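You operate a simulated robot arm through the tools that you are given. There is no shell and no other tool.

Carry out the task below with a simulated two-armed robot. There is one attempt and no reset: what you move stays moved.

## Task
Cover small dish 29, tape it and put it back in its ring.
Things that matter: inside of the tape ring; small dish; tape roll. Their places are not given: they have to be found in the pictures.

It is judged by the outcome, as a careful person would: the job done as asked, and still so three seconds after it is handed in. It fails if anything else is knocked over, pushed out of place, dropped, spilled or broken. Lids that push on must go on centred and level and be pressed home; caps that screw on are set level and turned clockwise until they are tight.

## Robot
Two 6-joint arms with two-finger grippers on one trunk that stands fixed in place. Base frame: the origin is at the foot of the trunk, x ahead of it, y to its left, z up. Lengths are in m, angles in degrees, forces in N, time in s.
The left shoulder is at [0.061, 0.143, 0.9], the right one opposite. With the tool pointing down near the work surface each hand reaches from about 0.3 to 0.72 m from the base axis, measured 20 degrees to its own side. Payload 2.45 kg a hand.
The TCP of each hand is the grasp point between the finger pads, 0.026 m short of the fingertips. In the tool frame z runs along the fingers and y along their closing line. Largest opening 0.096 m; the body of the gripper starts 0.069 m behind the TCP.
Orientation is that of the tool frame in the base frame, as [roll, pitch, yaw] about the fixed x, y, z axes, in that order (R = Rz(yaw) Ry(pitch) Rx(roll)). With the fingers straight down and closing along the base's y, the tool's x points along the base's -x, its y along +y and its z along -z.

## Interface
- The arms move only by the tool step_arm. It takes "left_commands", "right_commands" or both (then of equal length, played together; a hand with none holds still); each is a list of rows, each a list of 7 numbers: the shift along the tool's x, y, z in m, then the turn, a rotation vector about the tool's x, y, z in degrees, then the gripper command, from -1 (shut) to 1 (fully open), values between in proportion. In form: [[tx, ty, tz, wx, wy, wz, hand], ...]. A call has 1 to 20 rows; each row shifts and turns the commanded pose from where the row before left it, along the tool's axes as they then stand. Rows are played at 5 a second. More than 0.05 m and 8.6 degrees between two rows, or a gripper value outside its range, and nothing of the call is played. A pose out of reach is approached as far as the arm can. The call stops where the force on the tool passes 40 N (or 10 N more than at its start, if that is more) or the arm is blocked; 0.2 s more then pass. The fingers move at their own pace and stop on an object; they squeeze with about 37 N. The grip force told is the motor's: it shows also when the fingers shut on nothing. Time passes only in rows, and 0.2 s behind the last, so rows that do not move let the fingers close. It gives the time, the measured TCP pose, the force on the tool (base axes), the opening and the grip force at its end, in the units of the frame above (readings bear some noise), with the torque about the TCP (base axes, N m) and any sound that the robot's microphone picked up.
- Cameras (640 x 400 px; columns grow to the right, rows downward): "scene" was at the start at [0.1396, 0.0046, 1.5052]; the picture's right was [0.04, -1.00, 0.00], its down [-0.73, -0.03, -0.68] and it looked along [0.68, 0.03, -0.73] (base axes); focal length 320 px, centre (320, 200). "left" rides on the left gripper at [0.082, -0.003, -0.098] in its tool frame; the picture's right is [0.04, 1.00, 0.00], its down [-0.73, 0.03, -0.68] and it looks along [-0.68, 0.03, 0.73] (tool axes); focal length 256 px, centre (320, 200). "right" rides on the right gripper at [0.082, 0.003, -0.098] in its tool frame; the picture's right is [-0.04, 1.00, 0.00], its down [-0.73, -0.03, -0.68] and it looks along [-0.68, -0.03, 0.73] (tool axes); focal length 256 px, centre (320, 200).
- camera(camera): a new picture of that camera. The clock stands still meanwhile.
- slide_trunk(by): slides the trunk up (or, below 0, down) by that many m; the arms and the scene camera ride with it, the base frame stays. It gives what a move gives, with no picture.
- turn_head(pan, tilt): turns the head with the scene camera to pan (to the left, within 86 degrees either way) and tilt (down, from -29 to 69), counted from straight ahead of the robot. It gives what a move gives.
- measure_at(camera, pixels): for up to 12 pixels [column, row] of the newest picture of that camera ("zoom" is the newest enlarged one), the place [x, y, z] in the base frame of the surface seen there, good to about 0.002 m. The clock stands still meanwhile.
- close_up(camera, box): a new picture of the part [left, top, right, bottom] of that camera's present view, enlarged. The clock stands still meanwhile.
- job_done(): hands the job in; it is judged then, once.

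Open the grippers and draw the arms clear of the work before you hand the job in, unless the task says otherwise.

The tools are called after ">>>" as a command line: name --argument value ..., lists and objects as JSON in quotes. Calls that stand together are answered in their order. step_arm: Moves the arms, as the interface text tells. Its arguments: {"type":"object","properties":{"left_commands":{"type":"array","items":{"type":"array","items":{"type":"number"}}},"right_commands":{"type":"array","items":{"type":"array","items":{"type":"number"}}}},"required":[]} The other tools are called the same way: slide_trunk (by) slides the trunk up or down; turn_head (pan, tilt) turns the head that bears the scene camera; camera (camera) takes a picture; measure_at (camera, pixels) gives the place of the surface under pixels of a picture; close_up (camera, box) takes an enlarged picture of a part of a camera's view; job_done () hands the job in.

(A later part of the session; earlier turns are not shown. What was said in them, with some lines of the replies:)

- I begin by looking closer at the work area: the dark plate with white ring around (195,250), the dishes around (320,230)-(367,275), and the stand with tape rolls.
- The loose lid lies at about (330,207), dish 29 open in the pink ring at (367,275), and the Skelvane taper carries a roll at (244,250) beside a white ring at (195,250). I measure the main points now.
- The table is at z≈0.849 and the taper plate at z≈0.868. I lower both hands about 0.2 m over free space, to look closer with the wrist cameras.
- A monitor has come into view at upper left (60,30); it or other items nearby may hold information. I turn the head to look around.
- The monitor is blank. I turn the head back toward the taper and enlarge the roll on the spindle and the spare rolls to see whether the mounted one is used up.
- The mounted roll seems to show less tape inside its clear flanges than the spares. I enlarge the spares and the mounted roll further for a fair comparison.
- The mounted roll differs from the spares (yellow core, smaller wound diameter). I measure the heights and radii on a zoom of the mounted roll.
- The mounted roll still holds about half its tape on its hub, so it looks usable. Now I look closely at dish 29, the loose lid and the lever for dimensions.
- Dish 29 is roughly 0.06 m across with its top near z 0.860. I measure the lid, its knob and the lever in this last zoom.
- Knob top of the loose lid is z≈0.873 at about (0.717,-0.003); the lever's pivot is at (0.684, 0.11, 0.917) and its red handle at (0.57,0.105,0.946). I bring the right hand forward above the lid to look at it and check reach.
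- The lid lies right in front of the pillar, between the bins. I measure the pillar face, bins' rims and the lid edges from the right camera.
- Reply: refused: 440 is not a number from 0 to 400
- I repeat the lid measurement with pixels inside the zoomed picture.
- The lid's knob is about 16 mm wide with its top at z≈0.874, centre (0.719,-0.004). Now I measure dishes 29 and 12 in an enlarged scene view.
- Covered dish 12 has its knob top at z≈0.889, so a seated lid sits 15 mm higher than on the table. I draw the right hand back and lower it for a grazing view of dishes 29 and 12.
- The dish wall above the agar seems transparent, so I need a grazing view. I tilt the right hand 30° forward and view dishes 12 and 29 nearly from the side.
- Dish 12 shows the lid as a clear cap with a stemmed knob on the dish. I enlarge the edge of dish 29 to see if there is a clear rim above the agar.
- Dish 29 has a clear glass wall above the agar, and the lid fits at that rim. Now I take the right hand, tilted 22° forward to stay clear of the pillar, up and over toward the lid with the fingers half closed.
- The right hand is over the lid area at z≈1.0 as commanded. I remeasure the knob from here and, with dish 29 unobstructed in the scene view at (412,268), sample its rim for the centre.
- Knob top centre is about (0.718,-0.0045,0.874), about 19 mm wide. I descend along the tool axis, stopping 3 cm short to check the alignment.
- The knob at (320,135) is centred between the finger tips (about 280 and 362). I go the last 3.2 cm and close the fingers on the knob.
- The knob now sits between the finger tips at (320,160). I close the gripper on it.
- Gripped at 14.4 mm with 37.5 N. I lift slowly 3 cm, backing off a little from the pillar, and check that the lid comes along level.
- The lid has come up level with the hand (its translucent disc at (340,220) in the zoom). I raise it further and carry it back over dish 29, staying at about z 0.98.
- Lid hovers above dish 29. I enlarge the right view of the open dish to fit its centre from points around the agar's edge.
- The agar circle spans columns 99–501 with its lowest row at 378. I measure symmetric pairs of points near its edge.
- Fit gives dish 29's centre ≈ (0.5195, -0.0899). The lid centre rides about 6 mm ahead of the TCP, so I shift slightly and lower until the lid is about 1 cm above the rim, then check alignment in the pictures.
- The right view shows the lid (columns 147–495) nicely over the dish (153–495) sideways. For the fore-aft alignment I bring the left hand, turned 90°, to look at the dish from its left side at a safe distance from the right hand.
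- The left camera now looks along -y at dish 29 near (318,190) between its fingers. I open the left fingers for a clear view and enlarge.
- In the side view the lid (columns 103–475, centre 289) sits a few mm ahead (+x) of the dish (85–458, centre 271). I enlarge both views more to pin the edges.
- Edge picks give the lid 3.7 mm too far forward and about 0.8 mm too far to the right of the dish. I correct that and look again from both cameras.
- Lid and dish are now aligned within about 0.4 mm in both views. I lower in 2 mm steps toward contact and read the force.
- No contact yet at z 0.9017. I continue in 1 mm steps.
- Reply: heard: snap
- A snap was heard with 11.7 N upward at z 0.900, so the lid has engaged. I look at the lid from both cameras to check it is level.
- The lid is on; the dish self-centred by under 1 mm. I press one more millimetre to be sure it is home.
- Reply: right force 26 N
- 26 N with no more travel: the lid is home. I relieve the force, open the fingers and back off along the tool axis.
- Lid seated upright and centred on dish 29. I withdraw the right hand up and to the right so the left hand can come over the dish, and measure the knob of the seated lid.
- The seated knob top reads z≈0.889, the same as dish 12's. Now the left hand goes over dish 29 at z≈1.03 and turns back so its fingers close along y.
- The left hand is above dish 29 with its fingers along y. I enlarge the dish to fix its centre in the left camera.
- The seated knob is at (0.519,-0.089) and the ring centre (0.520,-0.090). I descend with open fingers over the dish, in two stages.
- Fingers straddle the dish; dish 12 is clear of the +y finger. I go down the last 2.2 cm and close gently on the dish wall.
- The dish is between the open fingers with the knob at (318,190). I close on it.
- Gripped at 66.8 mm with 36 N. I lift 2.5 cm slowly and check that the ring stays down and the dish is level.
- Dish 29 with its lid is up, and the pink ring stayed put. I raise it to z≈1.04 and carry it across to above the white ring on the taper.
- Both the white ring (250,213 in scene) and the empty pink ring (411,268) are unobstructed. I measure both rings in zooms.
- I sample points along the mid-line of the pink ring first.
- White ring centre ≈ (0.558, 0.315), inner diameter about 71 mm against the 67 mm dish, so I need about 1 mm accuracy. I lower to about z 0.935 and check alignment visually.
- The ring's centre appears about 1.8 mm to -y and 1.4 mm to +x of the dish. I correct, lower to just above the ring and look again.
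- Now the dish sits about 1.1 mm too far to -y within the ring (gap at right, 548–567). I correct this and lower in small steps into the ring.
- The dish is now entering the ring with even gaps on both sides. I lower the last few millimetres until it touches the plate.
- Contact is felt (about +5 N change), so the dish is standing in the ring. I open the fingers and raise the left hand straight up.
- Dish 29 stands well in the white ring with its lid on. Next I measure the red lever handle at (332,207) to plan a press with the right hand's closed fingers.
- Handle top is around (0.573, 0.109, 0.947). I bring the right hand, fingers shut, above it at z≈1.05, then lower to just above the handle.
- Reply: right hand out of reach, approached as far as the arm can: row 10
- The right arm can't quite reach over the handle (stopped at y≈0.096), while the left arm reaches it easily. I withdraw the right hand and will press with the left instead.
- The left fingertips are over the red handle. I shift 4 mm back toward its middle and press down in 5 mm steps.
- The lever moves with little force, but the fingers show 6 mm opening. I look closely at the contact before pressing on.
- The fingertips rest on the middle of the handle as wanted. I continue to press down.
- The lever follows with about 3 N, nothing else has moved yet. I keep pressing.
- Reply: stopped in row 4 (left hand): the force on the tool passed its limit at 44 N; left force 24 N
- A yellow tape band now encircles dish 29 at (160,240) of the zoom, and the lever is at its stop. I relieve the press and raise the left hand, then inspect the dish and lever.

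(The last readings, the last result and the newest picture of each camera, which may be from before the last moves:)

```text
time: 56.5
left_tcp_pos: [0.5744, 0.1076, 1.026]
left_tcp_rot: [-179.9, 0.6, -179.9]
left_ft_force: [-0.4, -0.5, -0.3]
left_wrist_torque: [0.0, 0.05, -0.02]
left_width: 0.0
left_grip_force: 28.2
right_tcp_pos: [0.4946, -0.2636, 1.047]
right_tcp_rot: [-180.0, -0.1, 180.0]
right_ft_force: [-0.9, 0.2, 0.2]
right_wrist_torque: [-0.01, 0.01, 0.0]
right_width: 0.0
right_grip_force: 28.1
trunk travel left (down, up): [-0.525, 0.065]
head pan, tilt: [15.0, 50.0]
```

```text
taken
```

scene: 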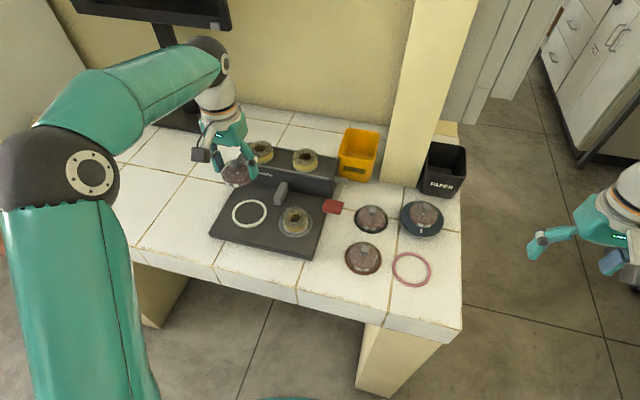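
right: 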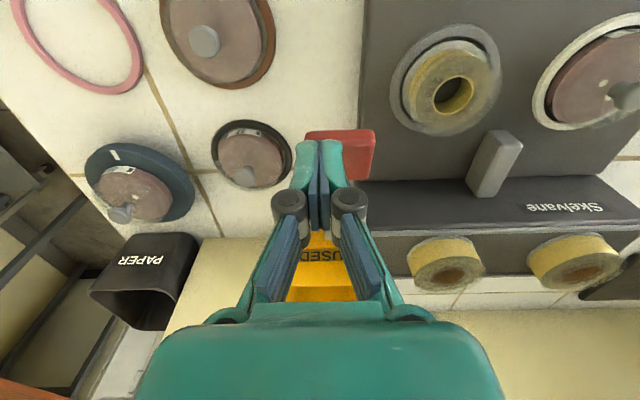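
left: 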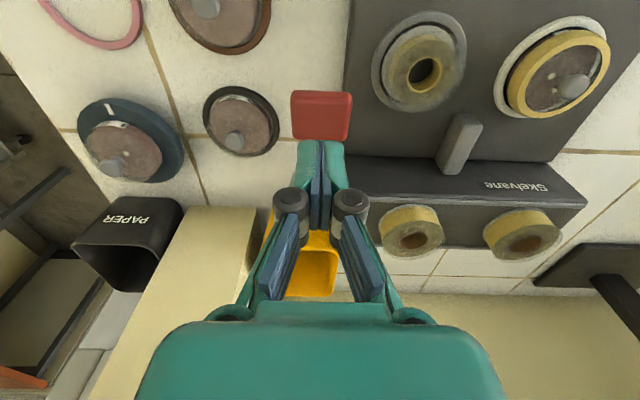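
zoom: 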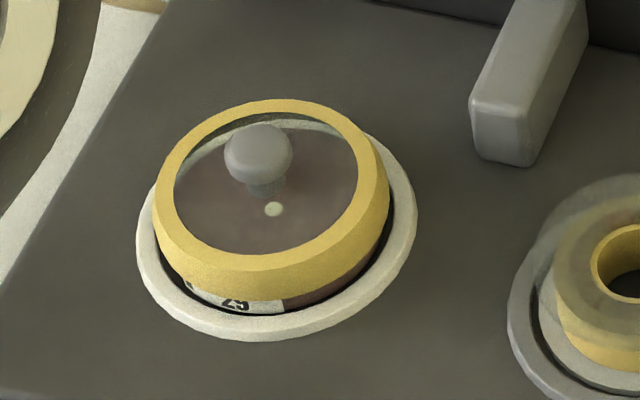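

The lever sprang back, and the tape forms a full band around lid and dish rim. I bring the left hand back above the dish (correcting the 0.7° pitch left from the stop) with open fingers to regrasp it.

>>> step_arm --left_commands '[[0.003, 0.0346, -0.005, 0, 0.7, 0, 0], [0.003, 0.0346, -0.005, 0, 0, 0, 1], [0.003, 0.0346, -0.004, 0, 0, 0, 1], [0.003, 0.0346, 0, 0, 0, 0, 1], [0.003, 0.0346, 0, 0, 0, 0, 1], [0.003, 0.0346, 0, 0, 0, 0, 1], [0, 0, 0, 0, 0, 0, 1]]'

>>> camera --camera "left"

>>> close_up --camera "left" --box '[260, 20, 380, 110]'

>>> measure_at --camera "zoom" --pixels '[[320, 200], [320, 230], [320, 260], [320, 290], [150, 200], [490, 200], [160, 160], [480, 160], [320, 60], [320, 75], [250, 200], [400, 200]]'

```text
time: 58.1
left_tcp_pos: [0.5541, 0.3146, 1.0405]
left_tcp_rot: [-179.9, 0.0, -179.8]
left_ft_force: [1.1, 0.0, -0.6]
left_wrist_torque: [0.01, 0.02, 0.01]
left_width: 0.0963
left_grip_force: 0.0
right_tcp_pos: [0.4933, -0.2648, 1.0464]
right_tcp_rot: [180.0, -0.1, -179.9]
right_ft_force: [-0.9, -0.1, -0.5]
right_wrist_torque: [-0.01, 0.03, 0.01]
right_width: 0.0
right_grip_force: 28.7
trunk travel left (down, up): [-0.525, 0.065]
head pan, tilt: [15.0, 50.0]
```

```text
taken
```

left: 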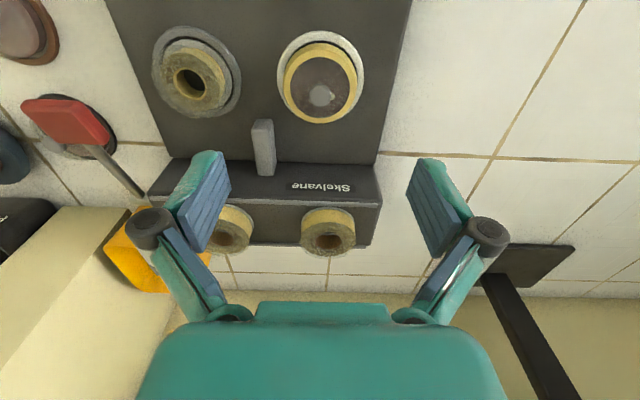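

```text
4.44 times, centred on (320, 65) of left
```

zoom: 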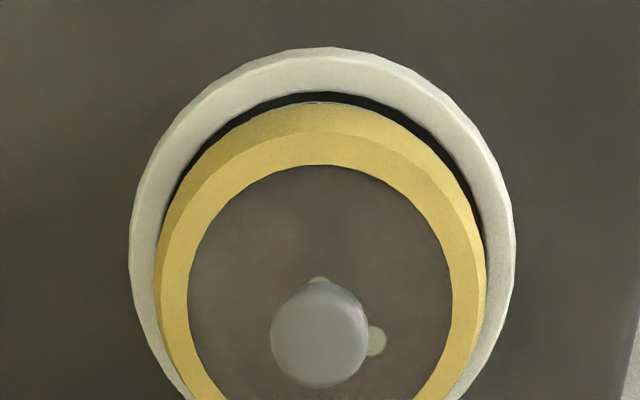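

```text
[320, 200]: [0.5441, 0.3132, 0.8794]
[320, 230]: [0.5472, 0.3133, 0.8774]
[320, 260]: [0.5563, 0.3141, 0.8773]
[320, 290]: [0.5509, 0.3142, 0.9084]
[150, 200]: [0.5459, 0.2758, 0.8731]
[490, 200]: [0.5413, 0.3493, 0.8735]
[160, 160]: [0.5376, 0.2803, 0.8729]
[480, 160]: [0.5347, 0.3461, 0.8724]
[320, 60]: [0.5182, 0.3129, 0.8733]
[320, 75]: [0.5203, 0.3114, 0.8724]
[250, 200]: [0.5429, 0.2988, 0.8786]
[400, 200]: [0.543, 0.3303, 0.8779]
```

The taped dish is centred in the white ring in this view. I measure the knob's centre once more for the regrasp.

>>> measure_at --camera "zoom" --pixels '[[320, 340], [300, 340], [340, 340], [320, 325], [320, 355], [320, 310], [320, 370], [165, 290], [482, 290], [320, 130], [320, 110], [320, 150]]'

```text
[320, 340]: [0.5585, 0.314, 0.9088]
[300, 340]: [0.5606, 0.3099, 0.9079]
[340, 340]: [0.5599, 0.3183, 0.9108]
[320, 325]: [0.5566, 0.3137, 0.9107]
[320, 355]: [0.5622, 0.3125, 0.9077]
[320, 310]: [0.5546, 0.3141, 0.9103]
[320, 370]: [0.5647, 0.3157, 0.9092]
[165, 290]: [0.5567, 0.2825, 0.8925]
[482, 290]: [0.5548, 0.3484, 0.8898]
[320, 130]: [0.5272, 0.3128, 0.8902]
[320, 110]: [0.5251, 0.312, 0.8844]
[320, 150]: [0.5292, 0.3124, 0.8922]
```

Dish centre ≈ (0.559, 0.3145), tape top z≈0.890. I move over it and descend to the same height as at release, stopping briefly to check.

>>> step_arm --left_commands '[[-0.004, -0.0004, 0.03, 0, 0, 0, 1], [0, 0, 0.035, 0, 0, 0, 1], [0, 0, 0.03, 0, 0, 0, 1], [0, 0, 0.02, 0, 0, 0, 1], [0, 0, 0, 0, 0, 0, 1]]'

>>> camera --camera "left"

>>> close_up --camera "scene" --box '[205, 165, 295, 240]'

```text
time: 59.3
left_tcp_pos: [0.5584, 0.315, 0.9259]
left_tcp_rot: [-179.9, -0.1, -179.8]
left_ft_force: [0.4, 0.0, -0.2]
left_wrist_torque: [0.02, 0.01, -0.01]
left_width: 0.096
left_grip_force: 0.1
right_tcp_pos: [0.4933, -0.265, 1.0477]
right_tcp_rot: [-180.0, -0.1, 179.9]
right_ft_force: [0.1, -0.5, 0.5]
right_wrist_torque: [0.01, 0.02, -0.02]
right_width: 0.0
right_grip_force: 28.5
trunk travel left (down, up): [-0.525, 0.065]
head pan, tilt: [15.0, 50.0]
```

```text
taken
```

left: 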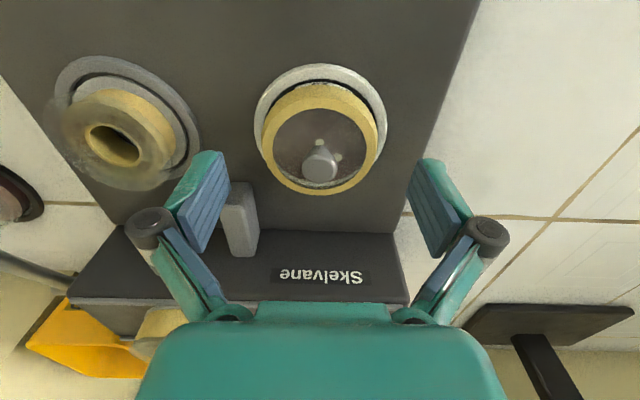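

```text
5.33 times, centred on (250, 202) of scene
```

zoom: 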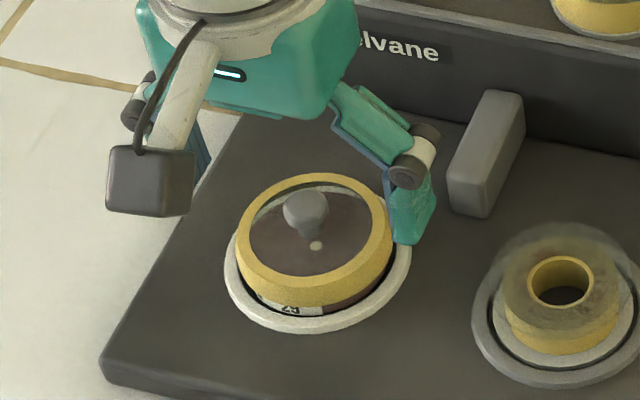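

The dish is centred between the open fingers. I descend the last 2.4 cm and close.

>>> step_arm --left_commands '[[0, 0, 0.012, 0, 0, 0, 1], [0, 0, 0.012, 0, 0, 0, 1], [0, 0, 0, 0, 0, 0, 1], [0, 0, 0, 0, 0, 0, 0.5], [0, 0, 0, 0, 0, 0, 0.3], [0, 0, 0, 0, 0, 0, 0.2], [0, 0, 0, 0, 0, 0, 0.2]]'

>>> close_up --camera "left" --box '[200, 60, 440, 230]'

>>> close_up --camera "scene" --box '[205, 165, 295, 240]'

```text
time: 60.9
left_tcp_pos: [0.5589, 0.3145, 0.9013]
left_tcp_rot: [-179.9, 0.0, -179.7]
left_ft_force: [0.8, 0.9, 0.4]
left_wrist_torque: [0.06, 0.04, -0.04]
left_width: 0.0669
left_grip_force: 37.2
right_tcp_pos: [0.4934, -0.2638, 1.0469]
right_tcp_rot: [-180.0, 0.1, 180.0]
right_ft_force: [0.3, -0.6, 0.1]
right_wrist_torque: [0.01, 0.01, -0.01]
right_width: 0.0
right_grip_force: 28.7
trunk travel left (down, up): [-0.525, 0.065]
head pan, tilt: [15.0, 50.0]
```

```text
2.35 times, centred on (320, 145) of left
```

zoom: 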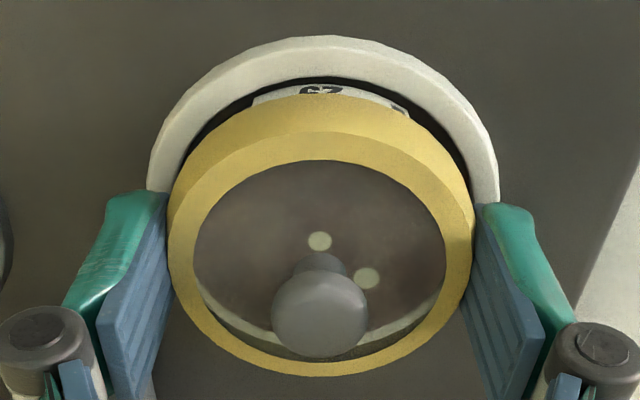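

```text
5.33 times, centred on (250, 202) of scene
```

zoom: 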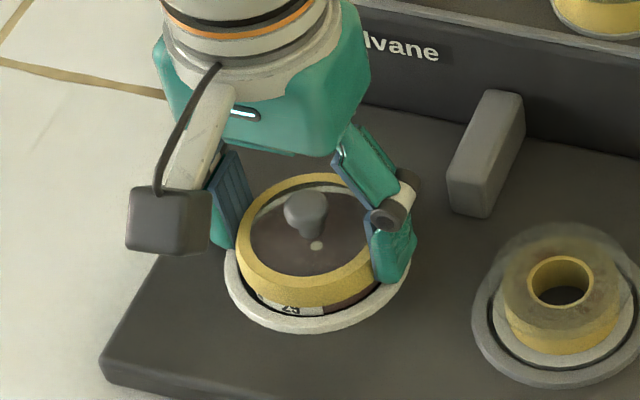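

Gripped at 66.9 mm. I lift straight out of the white ring, then carry the dish back over the pink ring.

>>> step_arm --left_commands '[[0, 0, -0.006, 0, 0, 0, 0.2], [0, 0, -0.009, 0, 0, 0, 0.2], [0, 0, -0.025, 0, 0, 0, 0.2], [0, 0, -0.033, 0, 0, 0, 0.2], [0, 0, -0.033, 0, 0, 0, 0.2], [0, 0, -0.033, 0, 0, 0, 0.2], [0, 0, 0, 0, 0, 0, 0.2]]'

>>> close_up --camera "scene" --box '[195, 125, 295, 240]'

```text
time: 62.5
left_tcp_pos: [0.5602, 0.3148, 1.0391]
left_tcp_rot: [-179.8, 0.0, -179.9]
left_ft_force: [0.4, 0.5, -2.0]
left_wrist_torque: [0.02, -0.04, 0.03]
left_width: 0.0665
left_grip_force: 36.4
right_tcp_pos: [0.493, -0.2644, 1.048]
right_tcp_rot: [180.0, -0.2, -180.0]
right_ft_force: [-0.4, -0.5, -0.5]
right_wrist_torque: [-0.03, 0.0, 0.02]
right_width: 0.0
right_grip_force: 28.5
trunk travel left (down, up): [-0.525, 0.065]
head pan, tilt: [15.0, 50.0]
```

```text
3.48 times, centred on (245, 182) of scene
```

zoom: 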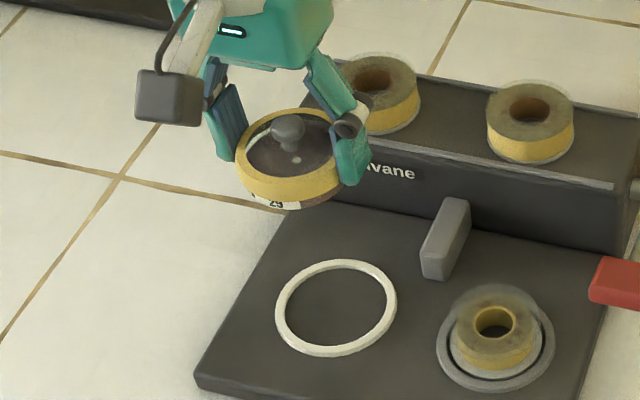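

The taped dish is held level and the white ring is free. I carry it across at z≈1.04 to above the pink ring.

>>> step_arm --left_commands '[[0.00334, -0.03365, 0, 0, 0, 0, 0.2], [0.00334, -0.03365, 0, 0, 0, 0, 0.2], [0.00334, -0.03365, 0, 0, 0, 0, 0.2], [0.00334, -0.03365, 0, 0, 0, 0, 0.2], [0.00334, -0.03365, 0, 0, 0, 0, 0.2], [0.00334, -0.03365, 0, 0, 0, 0, 0.2], [0.00334, -0.03365, 0, 0, 0, 0, 0.2], [0.00334, -0.03365, 0, 0, 0, 0, 0.2], [0.00334, -0.03365, 0, 0, 0, 0, 0.2], [0.00334, -0.03365, 0, 0, 0, 0, 0.2], [0.00334, -0.03365, 0, 0, 0, 0, 0.2], [0.00334, -0.03365, 0, 0, 0, 0, 0.2], [0, 0, 0, 0, 0, 0, 0.2], [0, 0, 0, 0, 0, 0, 0.2]]'

>>> camera --camera "left"

>>> close_up --camera "left" --box '[255, 10, 385, 110]'

```text
time: 65.5
left_tcp_pos: [0.5204, -0.0891, 1.0405]
left_tcp_rot: [-179.8, 0.0, -179.8]
left_ft_force: [0.8, -0.2, -0.7]
left_wrist_torque: [0.0, -0.01, 0.0]
left_width: 0.0664
left_grip_force: 36.6
right_tcp_pos: [0.4943, -0.2644, 1.0483]
right_tcp_rot: [180.0, -0.2, 179.9]
right_ft_force: [-0.2, 0.6, -0.1]
right_wrist_torque: [0.03, -0.02, -0.01]
right_width: 0.0
right_grip_force: 28.4
trunk travel left (down, up): [-0.525, 0.065]
head pan, tilt: [15.0, 50.0]
```

```text
taken
```

left: 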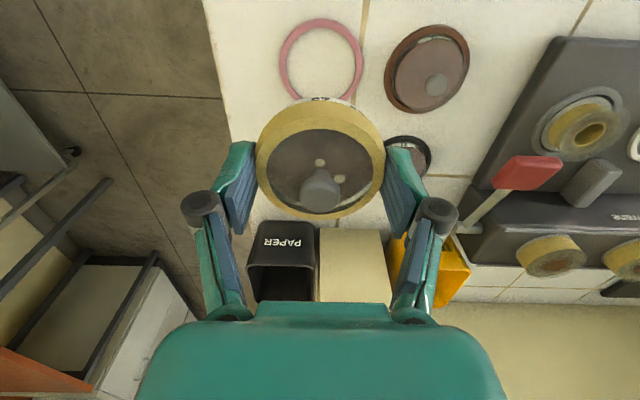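

```text
4.00 times, centred on (320, 60) of left
```

zoom: 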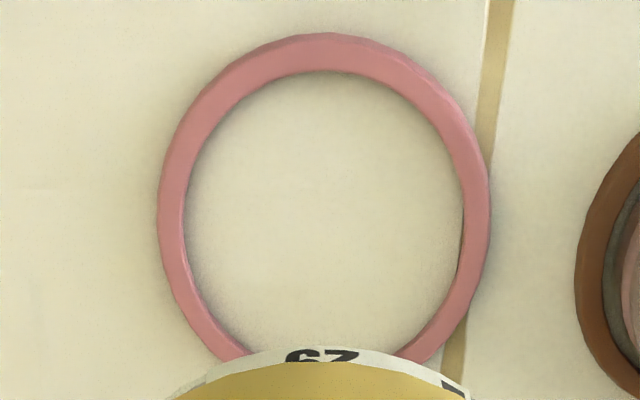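

The empty pink ring appears about 1 mm to +y of the dish axis. I correct by 1 mm, descend to about 2.5 cm above the table and check again.

>>> step_arm --left_commands '[[0, 0.001, 0.03, 0, 0, 0, 0.2], [0, 0, 0.035, 0, 0, 0, 0.2], [0, 0, 0.035, 0, 0, 0, 0.2], [0, 0, 0.025, 0, 0, 0, 0.2], [0, 0, 0.015, 0, 0, 0, 0.2], [0, 0, 0, 0, 0, 0, 0.2]]'

>>> close_up --camera "left" --box '[240, 60, 400, 160]'

>>> close_up --camera "scene" --box '[370, 220, 450, 295]'

>>> camera --camera "right"

```text
time: 66.9
left_tcp_pos: [0.5194, -0.0873, 0.8996]
left_tcp_rot: [-179.9, 0.0, -179.9]
left_ft_force: [-0.9, -0.3, -0.9]
left_wrist_torque: [-0.03, -0.01, 0.02]
left_width: 0.0667
left_grip_force: 36.9
right_tcp_pos: [0.4939, -0.2656, 1.0466]
right_tcp_rot: [-180.0, 0.0, 180.0]
right_ft_force: [-0.2, -0.4, 0.0]
right_wrist_torque: [-0.04, -0.01, -0.03]
right_width: 0.0
right_grip_force: 28.6
trunk travel left (down, up): [-0.525, 0.065]
head pan, tilt: [15.0, 50.0]
```

```text
4.00 times, centred on (320, 110) of left
```

zoom: 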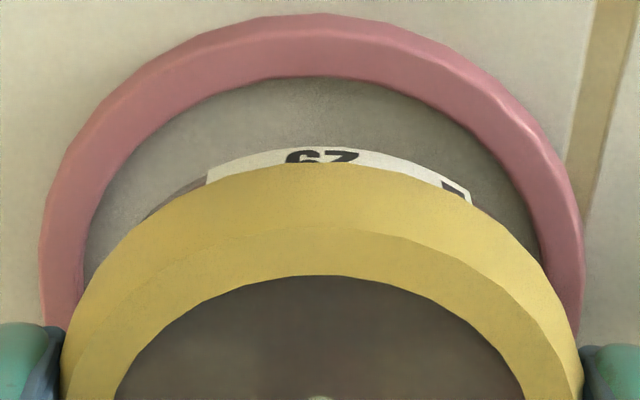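

```text
5.33 times, centred on (410, 258) of scene
```

zoom: 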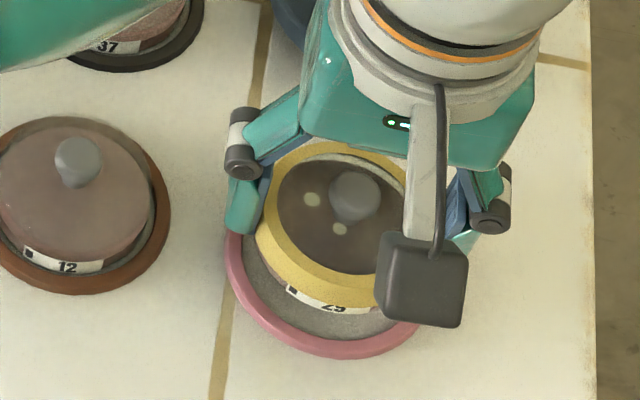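

```text
taken
```

right: 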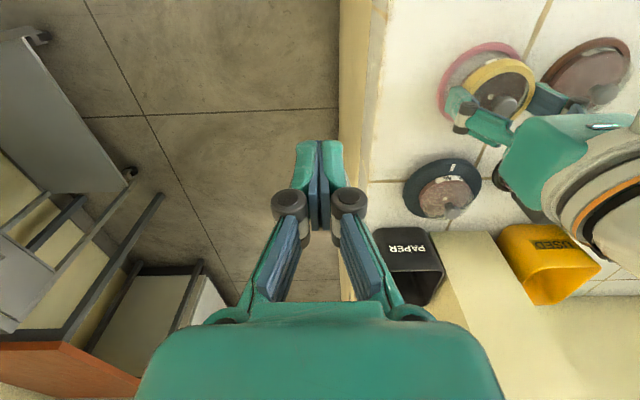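

The dish is now roughly 1 mm off to +y and forward. I nudge back 1.1 mm and 0.7 mm, lower 8 mm and check again before entering the ring.

>>> step_arm --left_commands '[[0.0007, -0.0011, 0.002, 0, 0, 0, 0.2], [0, 0, 0.003, 0, 0, 0, 0.2], [0, 0, 0.003, 0, 0, 0, 0.2], [0, 0, 0, 0, 0, 0, 0.2], [0, 0, 0, 0, 0, 0, 0.2]]'

>>> close_up --camera "left" --box '[240, 60, 400, 160]'

>>> close_up --camera "scene" --box '[370, 220, 450, 295]'

>>> close_up --camera "right" --box '[420, 30, 560, 150]'

```text
time: 68.1
left_tcp_pos: [0.5196, -0.0898, 0.8914]
left_tcp_rot: [-180.0, 0.0, -179.7]
left_ft_force: [-0.2, -0.4, -1.4]
left_wrist_torque: [-0.04, -0.01, -0.02]
left_width: 0.0668
left_grip_force: 37.9
right_tcp_pos: [0.4948, -0.2645, 1.0473]
right_tcp_rot: [-180.0, -0.1, 179.9]
right_ft_force: [0.3, -1.1, 0.0]
right_wrist_torque: [-0.02, 0.01, -0.05]
right_width: 0.0003
right_grip_force: 27.9
trunk travel left (down, up): [-0.525, 0.065]
head pan, tilt: [15.0, 50.0]
```

```text
4.00 times, centred on (320, 110) of left
```

zoom: 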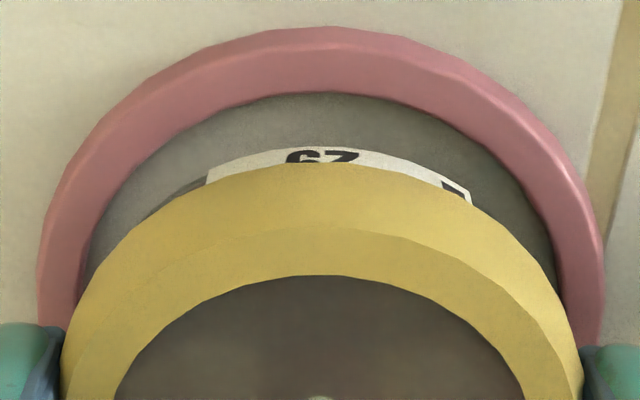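

```text
5.33 times, centred on (410, 258) of scene
```

zoom: 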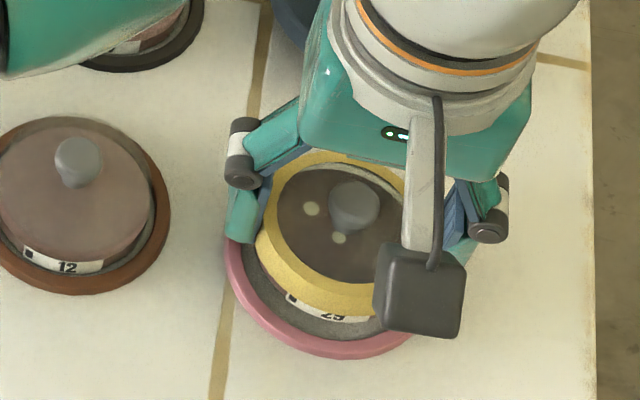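

```text
3.33 times, centred on (490, 90) of right
```

zoom: 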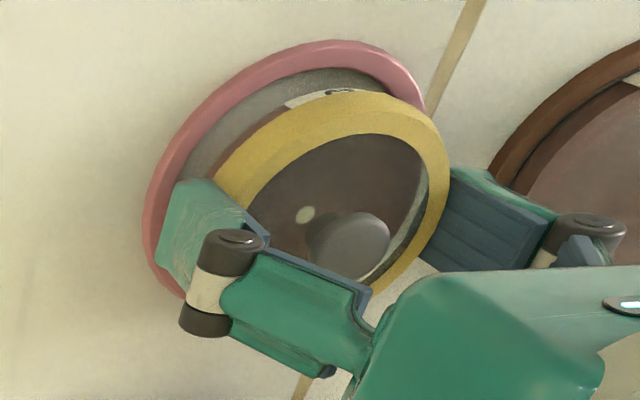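

Ring (37–603) and dish (62–582) are now concentric in the left view. I lower the last centimetre in small steps, watching the force.

>>> step_arm --left_commands '[[0, 0, 0.002, 0, 0, 0, 0.2], [0, 0, 0.002, 0, 0, 0, 0.2], [0, 0, 0.002, 0, 0, 0, 0.2], [0, 0, 0.0015, 0, 0, 0, 0.2], [0, 0, 0, 0, 0, 0, 0.2]]'

>>> close_up --camera "left" --box '[240, 60, 400, 160]'

```text
time: 69.3
left_tcp_pos: [0.5194, -0.0902, 0.8839]
left_tcp_rot: [-179.9, 0.0, -179.8]
left_ft_force: [-0.9, -0.1, -3.9]
left_wrist_torque: [-0.01, 0.03, -0.01]
left_width: 0.0666
left_grip_force: 37.0
right_tcp_pos: [0.4954, -0.2647, 1.0473]
right_tcp_rot: [-180.0, -0.1, 180.0]
right_ft_force: [-0.4, 0.4, 0.3]
right_wrist_torque: [-0.01, -0.02, -0.01]
right_width: 0.0
right_grip_force: 27.8
trunk travel left (down, up): [-0.525, 0.065]
head pan, tilt: [15.0, 50.0]
```

```text
4.00 times, centred on (320, 110) of left
```

zoom: 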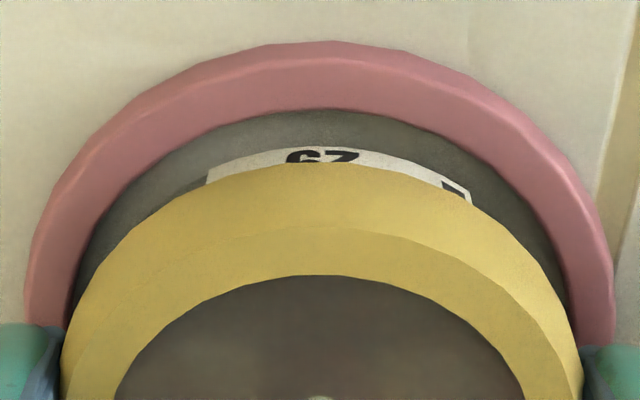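

Still clear and centred at z 0.884. I lower in 1 mm steps to the table.

>>> step_arm --left_commands '[[0, 0, 0.001, 0, 0, 0, 0.2], [0, 0, 0.001, 0, 0, 0, 0.2], [0, 0, 0, 0, 0, 0, 0.2]]'

```text
time: 70.1
left_tcp_pos: [0.52, -0.0896, 0.8837]
left_tcp_rot: [-179.8, 0.0, -179.8]
left_ft_force: [-0.6, 0.0, -3.0]
left_wrist_torque: [0.0, -0.01, 0.01]
left_width: 0.0665
left_grip_force: 36.9
right_tcp_pos: [0.4938, -0.2644, 1.0489]
right_tcp_rot: [179.9, -0.1, 180.0]
right_ft_force: [0.3, -0.8, -0.7]
right_wrist_torque: [-0.02, -0.01, -0.02]
right_width: 0.0002
right_grip_force: 28.5
trunk travel left (down, up): [-0.525, 0.065]
head pan, tilt: [15.0, 50.0]
```

>>> step_arm --left_commands '[[0, 0, 0.001, 0, 0, 0, 0.2], [0, 0, 0.001, 0, 0, 0, 0.2], [0, 0, 0, 0, 0, 0, 0.2]]'

>>> close_up --camera "left" --box '[240, 60, 400, 160]'

>>> close_up --camera "scene" --box '[370, 220, 450, 295]'

```text
time: 70.9
left_tcp_pos: [0.5213, -0.0893, 0.8814]
left_tcp_rot: [-179.9, 0.1, -179.8]
left_ft_force: [-0.7, 0.5, -1.3]
left_wrist_torque: [0.01, 0.05, -0.01]
left_width: 0.0668
left_grip_force: 37.6
right_tcp_pos: [0.4932, -0.2643, 1.0468]
right_tcp_rot: [-179.9, 0.0, -180.0]
right_ft_force: [-0.5, 0.2, -0.7]
right_wrist_torque: [0.01, 0.01, 0.01]
right_width: 0.0
right_grip_force: 28.0
trunk travel left (down, up): [-0.525, 0.065]
head pan, tilt: [15.0, 50.0]
```

```text
4.00 times, centred on (320, 110) of left
```

zoom: 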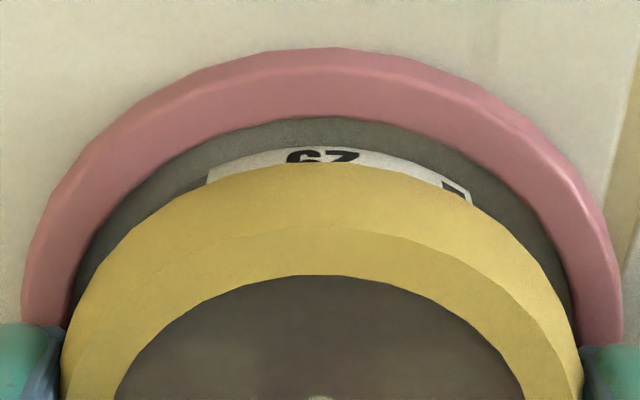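

```text
5.33 times, centred on (410, 258) of scene
```

zoom: 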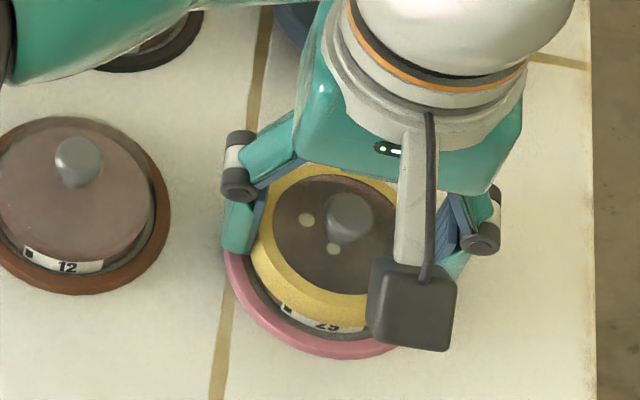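

No clear contact yet (-1.3 N). I go down 1 mm at a time further.

>>> step_arm --left_commands '[[0, 0, 0.001, 0, 0, 0, 0.2], [0, 0, 0, 0, 0, 0, 0.2]]'

```text
time: 71.5
left_tcp_pos: [0.5197, -0.0902, 0.8814]
left_tcp_rot: [-179.7, 0.1, -179.8]
left_ft_force: [-0.5, 0.7, 3.5]
left_wrist_torque: [0.15, 0.06, -0.02]
left_width: 0.0668
left_grip_force: 37.2
right_tcp_pos: [0.4937, -0.2642, 1.0492]
right_tcp_rot: [-180.0, 0.0, -180.0]
right_ft_force: [-0.6, -0.5, 0.5]
right_wrist_torque: [0.03, -0.02, 0.0]
right_width: 0.0
right_grip_force: 28.4
trunk travel left (down, up): [-0.525, 0.065]
head pan, tilt: [15.0, 50.0]
```

Contact at +3.5 N: the dish stands on the table inside its ring. I open the fingers and raise the hand straight up.

>>> step_arm --left_commands '[[0, 0, 0, 0, 0, 0, 0.5], [0, 0, 0, 0, 0, 0, 1], [0, 0, 0, 0, 0, 0, 1], [0, 0, -0.015, 0, 0, 0, 1], [0, 0, -0.02, 0, 0, 0, 1], [0, 0, -0.03, 0, 0, 0, 1], [0, 0, -0.035, 0, 0, 0, 1], [0, 0, -0.04, 0, 0, 0, 1], [0, 0, 0, 0, 0, 0, 1]]'

>>> camera --camera "left"

>>> close_up --camera "left" --box '[260, 5, 380, 115]'

>>> close_up --camera "scene" --box '[375, 235, 445, 295]'

```text
time: 73.5
left_tcp_pos: [0.5202, -0.0898, 1.0223]
left_tcp_rot: [-179.9, -0.1, -179.8]
left_ft_force: [-0.1, 0.5, -0.4]
left_wrist_torque: [-0.05, 0.01, 0.0]
left_width: 0.0959
left_grip_force: 0.0
right_tcp_pos: [0.4943, -0.2644, 1.048]
right_tcp_rot: [180.0, -0.1, 179.9]
right_ft_force: [0.6, 0.3, 0.4]
right_wrist_torque: [0.0, -0.03, -0.02]
right_width: 0.0001
right_grip_force: 28.6
trunk travel left (down, up): [-0.525, 0.065]
head pan, tilt: [15.0, 50.0]
```

```text
taken
```

left: 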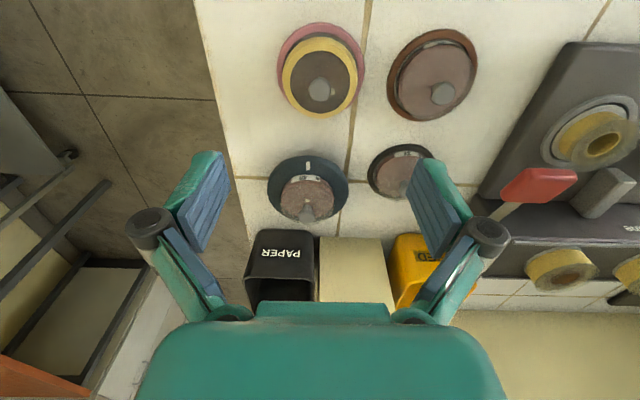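

```text
3.64 times, centred on (320, 60) of left
```

zoom: 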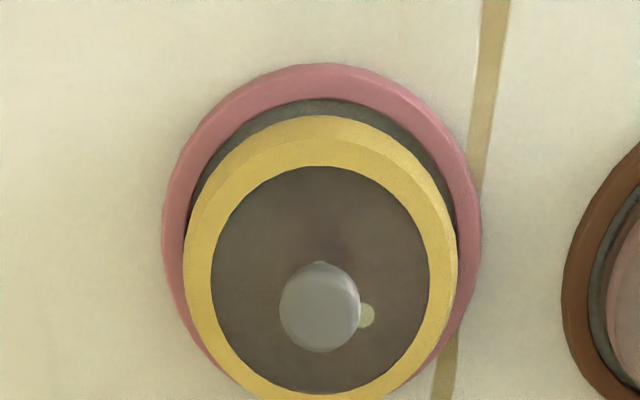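

```text
6.67 times, centred on (410, 265) of scene
```

zoom: 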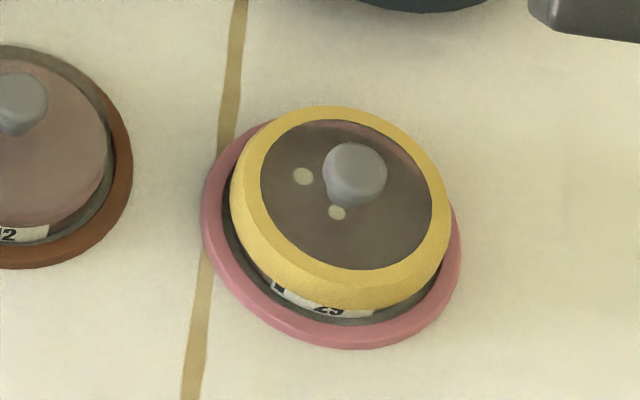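

Dish 29 is back in its pink ring, taped. I verify it sits flat by measuring knob and tape heights.

>>> measure_at --camera "zoom" --pixels '[[355, 165], [370, 160], [345, 170], [240, 190], [440, 230], [330, 112], [340, 285], [270, 250], [420, 150], [215, 230], [450, 270], [330, 330]]'

>>> close_up --camera "right" --box '[420, 20, 570, 130]'

```text
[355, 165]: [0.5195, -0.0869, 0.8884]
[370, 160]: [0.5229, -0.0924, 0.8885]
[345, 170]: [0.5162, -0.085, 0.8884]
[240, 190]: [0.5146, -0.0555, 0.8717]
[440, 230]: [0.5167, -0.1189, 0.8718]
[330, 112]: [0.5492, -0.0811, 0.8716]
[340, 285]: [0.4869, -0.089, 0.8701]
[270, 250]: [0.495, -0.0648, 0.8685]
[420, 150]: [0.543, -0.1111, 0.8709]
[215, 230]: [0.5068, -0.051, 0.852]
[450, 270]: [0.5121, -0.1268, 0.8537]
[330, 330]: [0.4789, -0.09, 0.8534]
```

```text
3.64 times, centred on (495, 75) of right
```

zoom: 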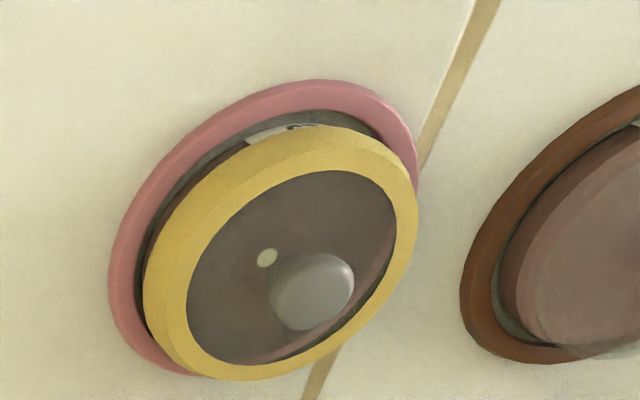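

Tape edge reads 0.870–0.872 all round and the knob 0.888, so the dish is level and fully down. I draw both arms up and clear, with grippers open.

>>> step_arm --left_commands '[[0, 0, -0.045, 0, 0, 0, 1], [0, 0, -0.045, 0, 0, 0, 1], [0, 0, -0.045, 0, 0, 0, 1], [0.01, 0.044, -0.01, 0, 0, 0, 1], [0.01, 0.044, -0.01, 0, 0, 0, 1], [0.01, 0.044, -0.01, 0, 0, 0, 1], [0.01, 0.044, -0.01, 0, 0, 0, 1], [0.01, 0.044, 0, 0, 0, 0, 1], [0.01, 0.044, 0, 0, 0, 0, 1], [0.01, 0.044, 0, 0, 0, 0, 1], [0, 0, 0, 0, 0, 0, 1]]' --right_commands '[[0, 0, -0.045, 0, 0, 0, 0], [0, 0, -0.045, 0, 0, 0, 1], [0, 0, -0.045, 0, 0, 0, 1], [0, 0, -0.02, 0, 0, 0, 1], [0, 0, 0, 0, 0, 0, 1], [0, 0, 0, 0, 0, 0, 1], [0, 0, 0, 0, 0, 0, 1], [0, 0, 0, 0, 0, 0, 1], [0, 0, 0, 0, 0, 0, 1], [0, 0, 0, 0, 0, 0, 1], [0, 0, 0, 0, 0, 0, 1]]'

>>> turn_head --pan 2.1 --tilt 47

>>> camera --camera "scene"

>>> close_up --camera "scene" --box '[140, 160, 420, 300]'

```text
time: 75.9
left_tcp_pos: [0.4479, 0.2186, 1.1824]
left_tcp_rot: [-179.9, 0.0, -179.8]
left_ft_force: [-0.3, -0.7, -0.4]
left_wrist_torque: [0.02, 0.02, 0.02]
left_width: 0.096
left_grip_force: 0.0
left hand out of reach, approached as far as the arm can: row 3
right_tcp_pos: [0.493, -0.2652, 1.2008]
right_tcp_rot: [180.0, 0.0, 180.0]
right_ft_force: [-1.1, -0.7, 0.1]
right_wrist_torque: [0.03, -0.02, -0.01]
right_width: 0.0961
right_grip_force: 0.0
trunk travel left (down, up): [-0.525, 0.065]
head pan, tilt: [15.0, 50.0]
```

```text
time: 76.7
left_tcp_pos: [0.4465, 0.2192, 1.1822]
left_tcp_rot: [-179.9, 0.0, -179.7]
left_ft_force: [0.3, 0.6, -1.0]
left_wrist_torque: [-0.01, -0.01, 0.0]
left_width: 0.0961
left_grip_force: 0.0
right_tcp_pos: [0.4938, -0.2637, 1.2025]
right_tcp_rot: [-179.9, 0.0, 180.0]
right_ft_force: [0.1, -0.1, -0.2]
right_wrist_torque: [-0.02, 0.03, 0.02]
right_width: 0.096
right_grip_force: 0.0
trunk travel left (down, up): [-0.525, 0.065]
head pan, tilt: [2.1, 47.0]
```

```text
taken
```

scene: 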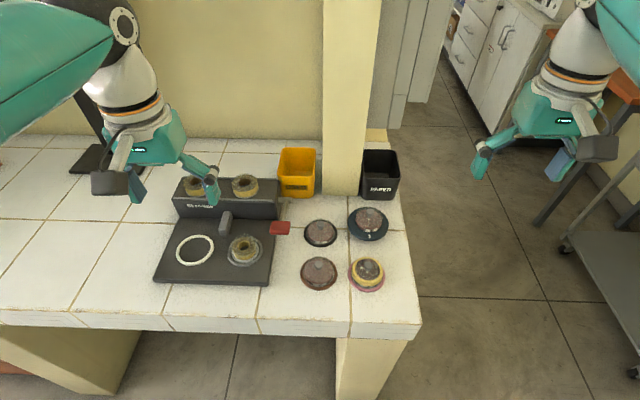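

```text
2.29 times, centred on (280, 230) of scene
```

zoom: 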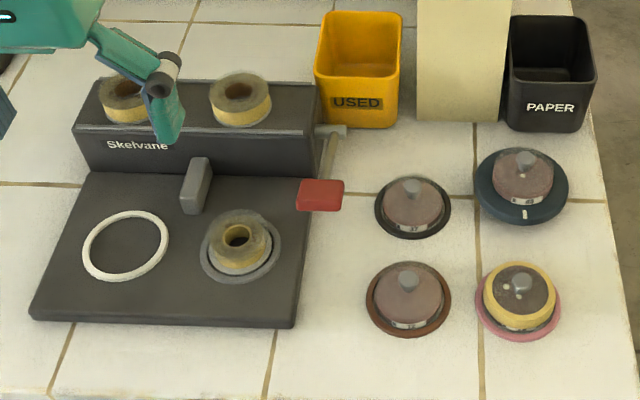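

Dish 29 is covered, taped and standing in its pink ring at (519,298) of the zoom. The lever is back up, nothing else has moved, and both hands are open and clear, so I hand the job in.

>>> job_done

```text
The job is handed in.
```

Dish 29 has its lid on, is taped, and is back in its pink ring. I've handed the job in but haven't been told how it was judged.

- **Lid:** I set the loose lid on the dish centred and pressed it down. It snapped on, and a further press to 26 N moved it no further.
- **Tape:** I stood the dish in the white ring on the taper and pressed the red lever to its stop. A full yellow band wrapped the lid and rim, and the lever sprang back up.
- **Return:** The dish is level and standing on the table inside its ring. I measured the tape edge at z 0.870–0.872 m on all sides.

In the last picture nothing else on the bench had moved. I left the tape roll on the taper in place because it still had tape. Both grippers are open and both arms are clear of the work.
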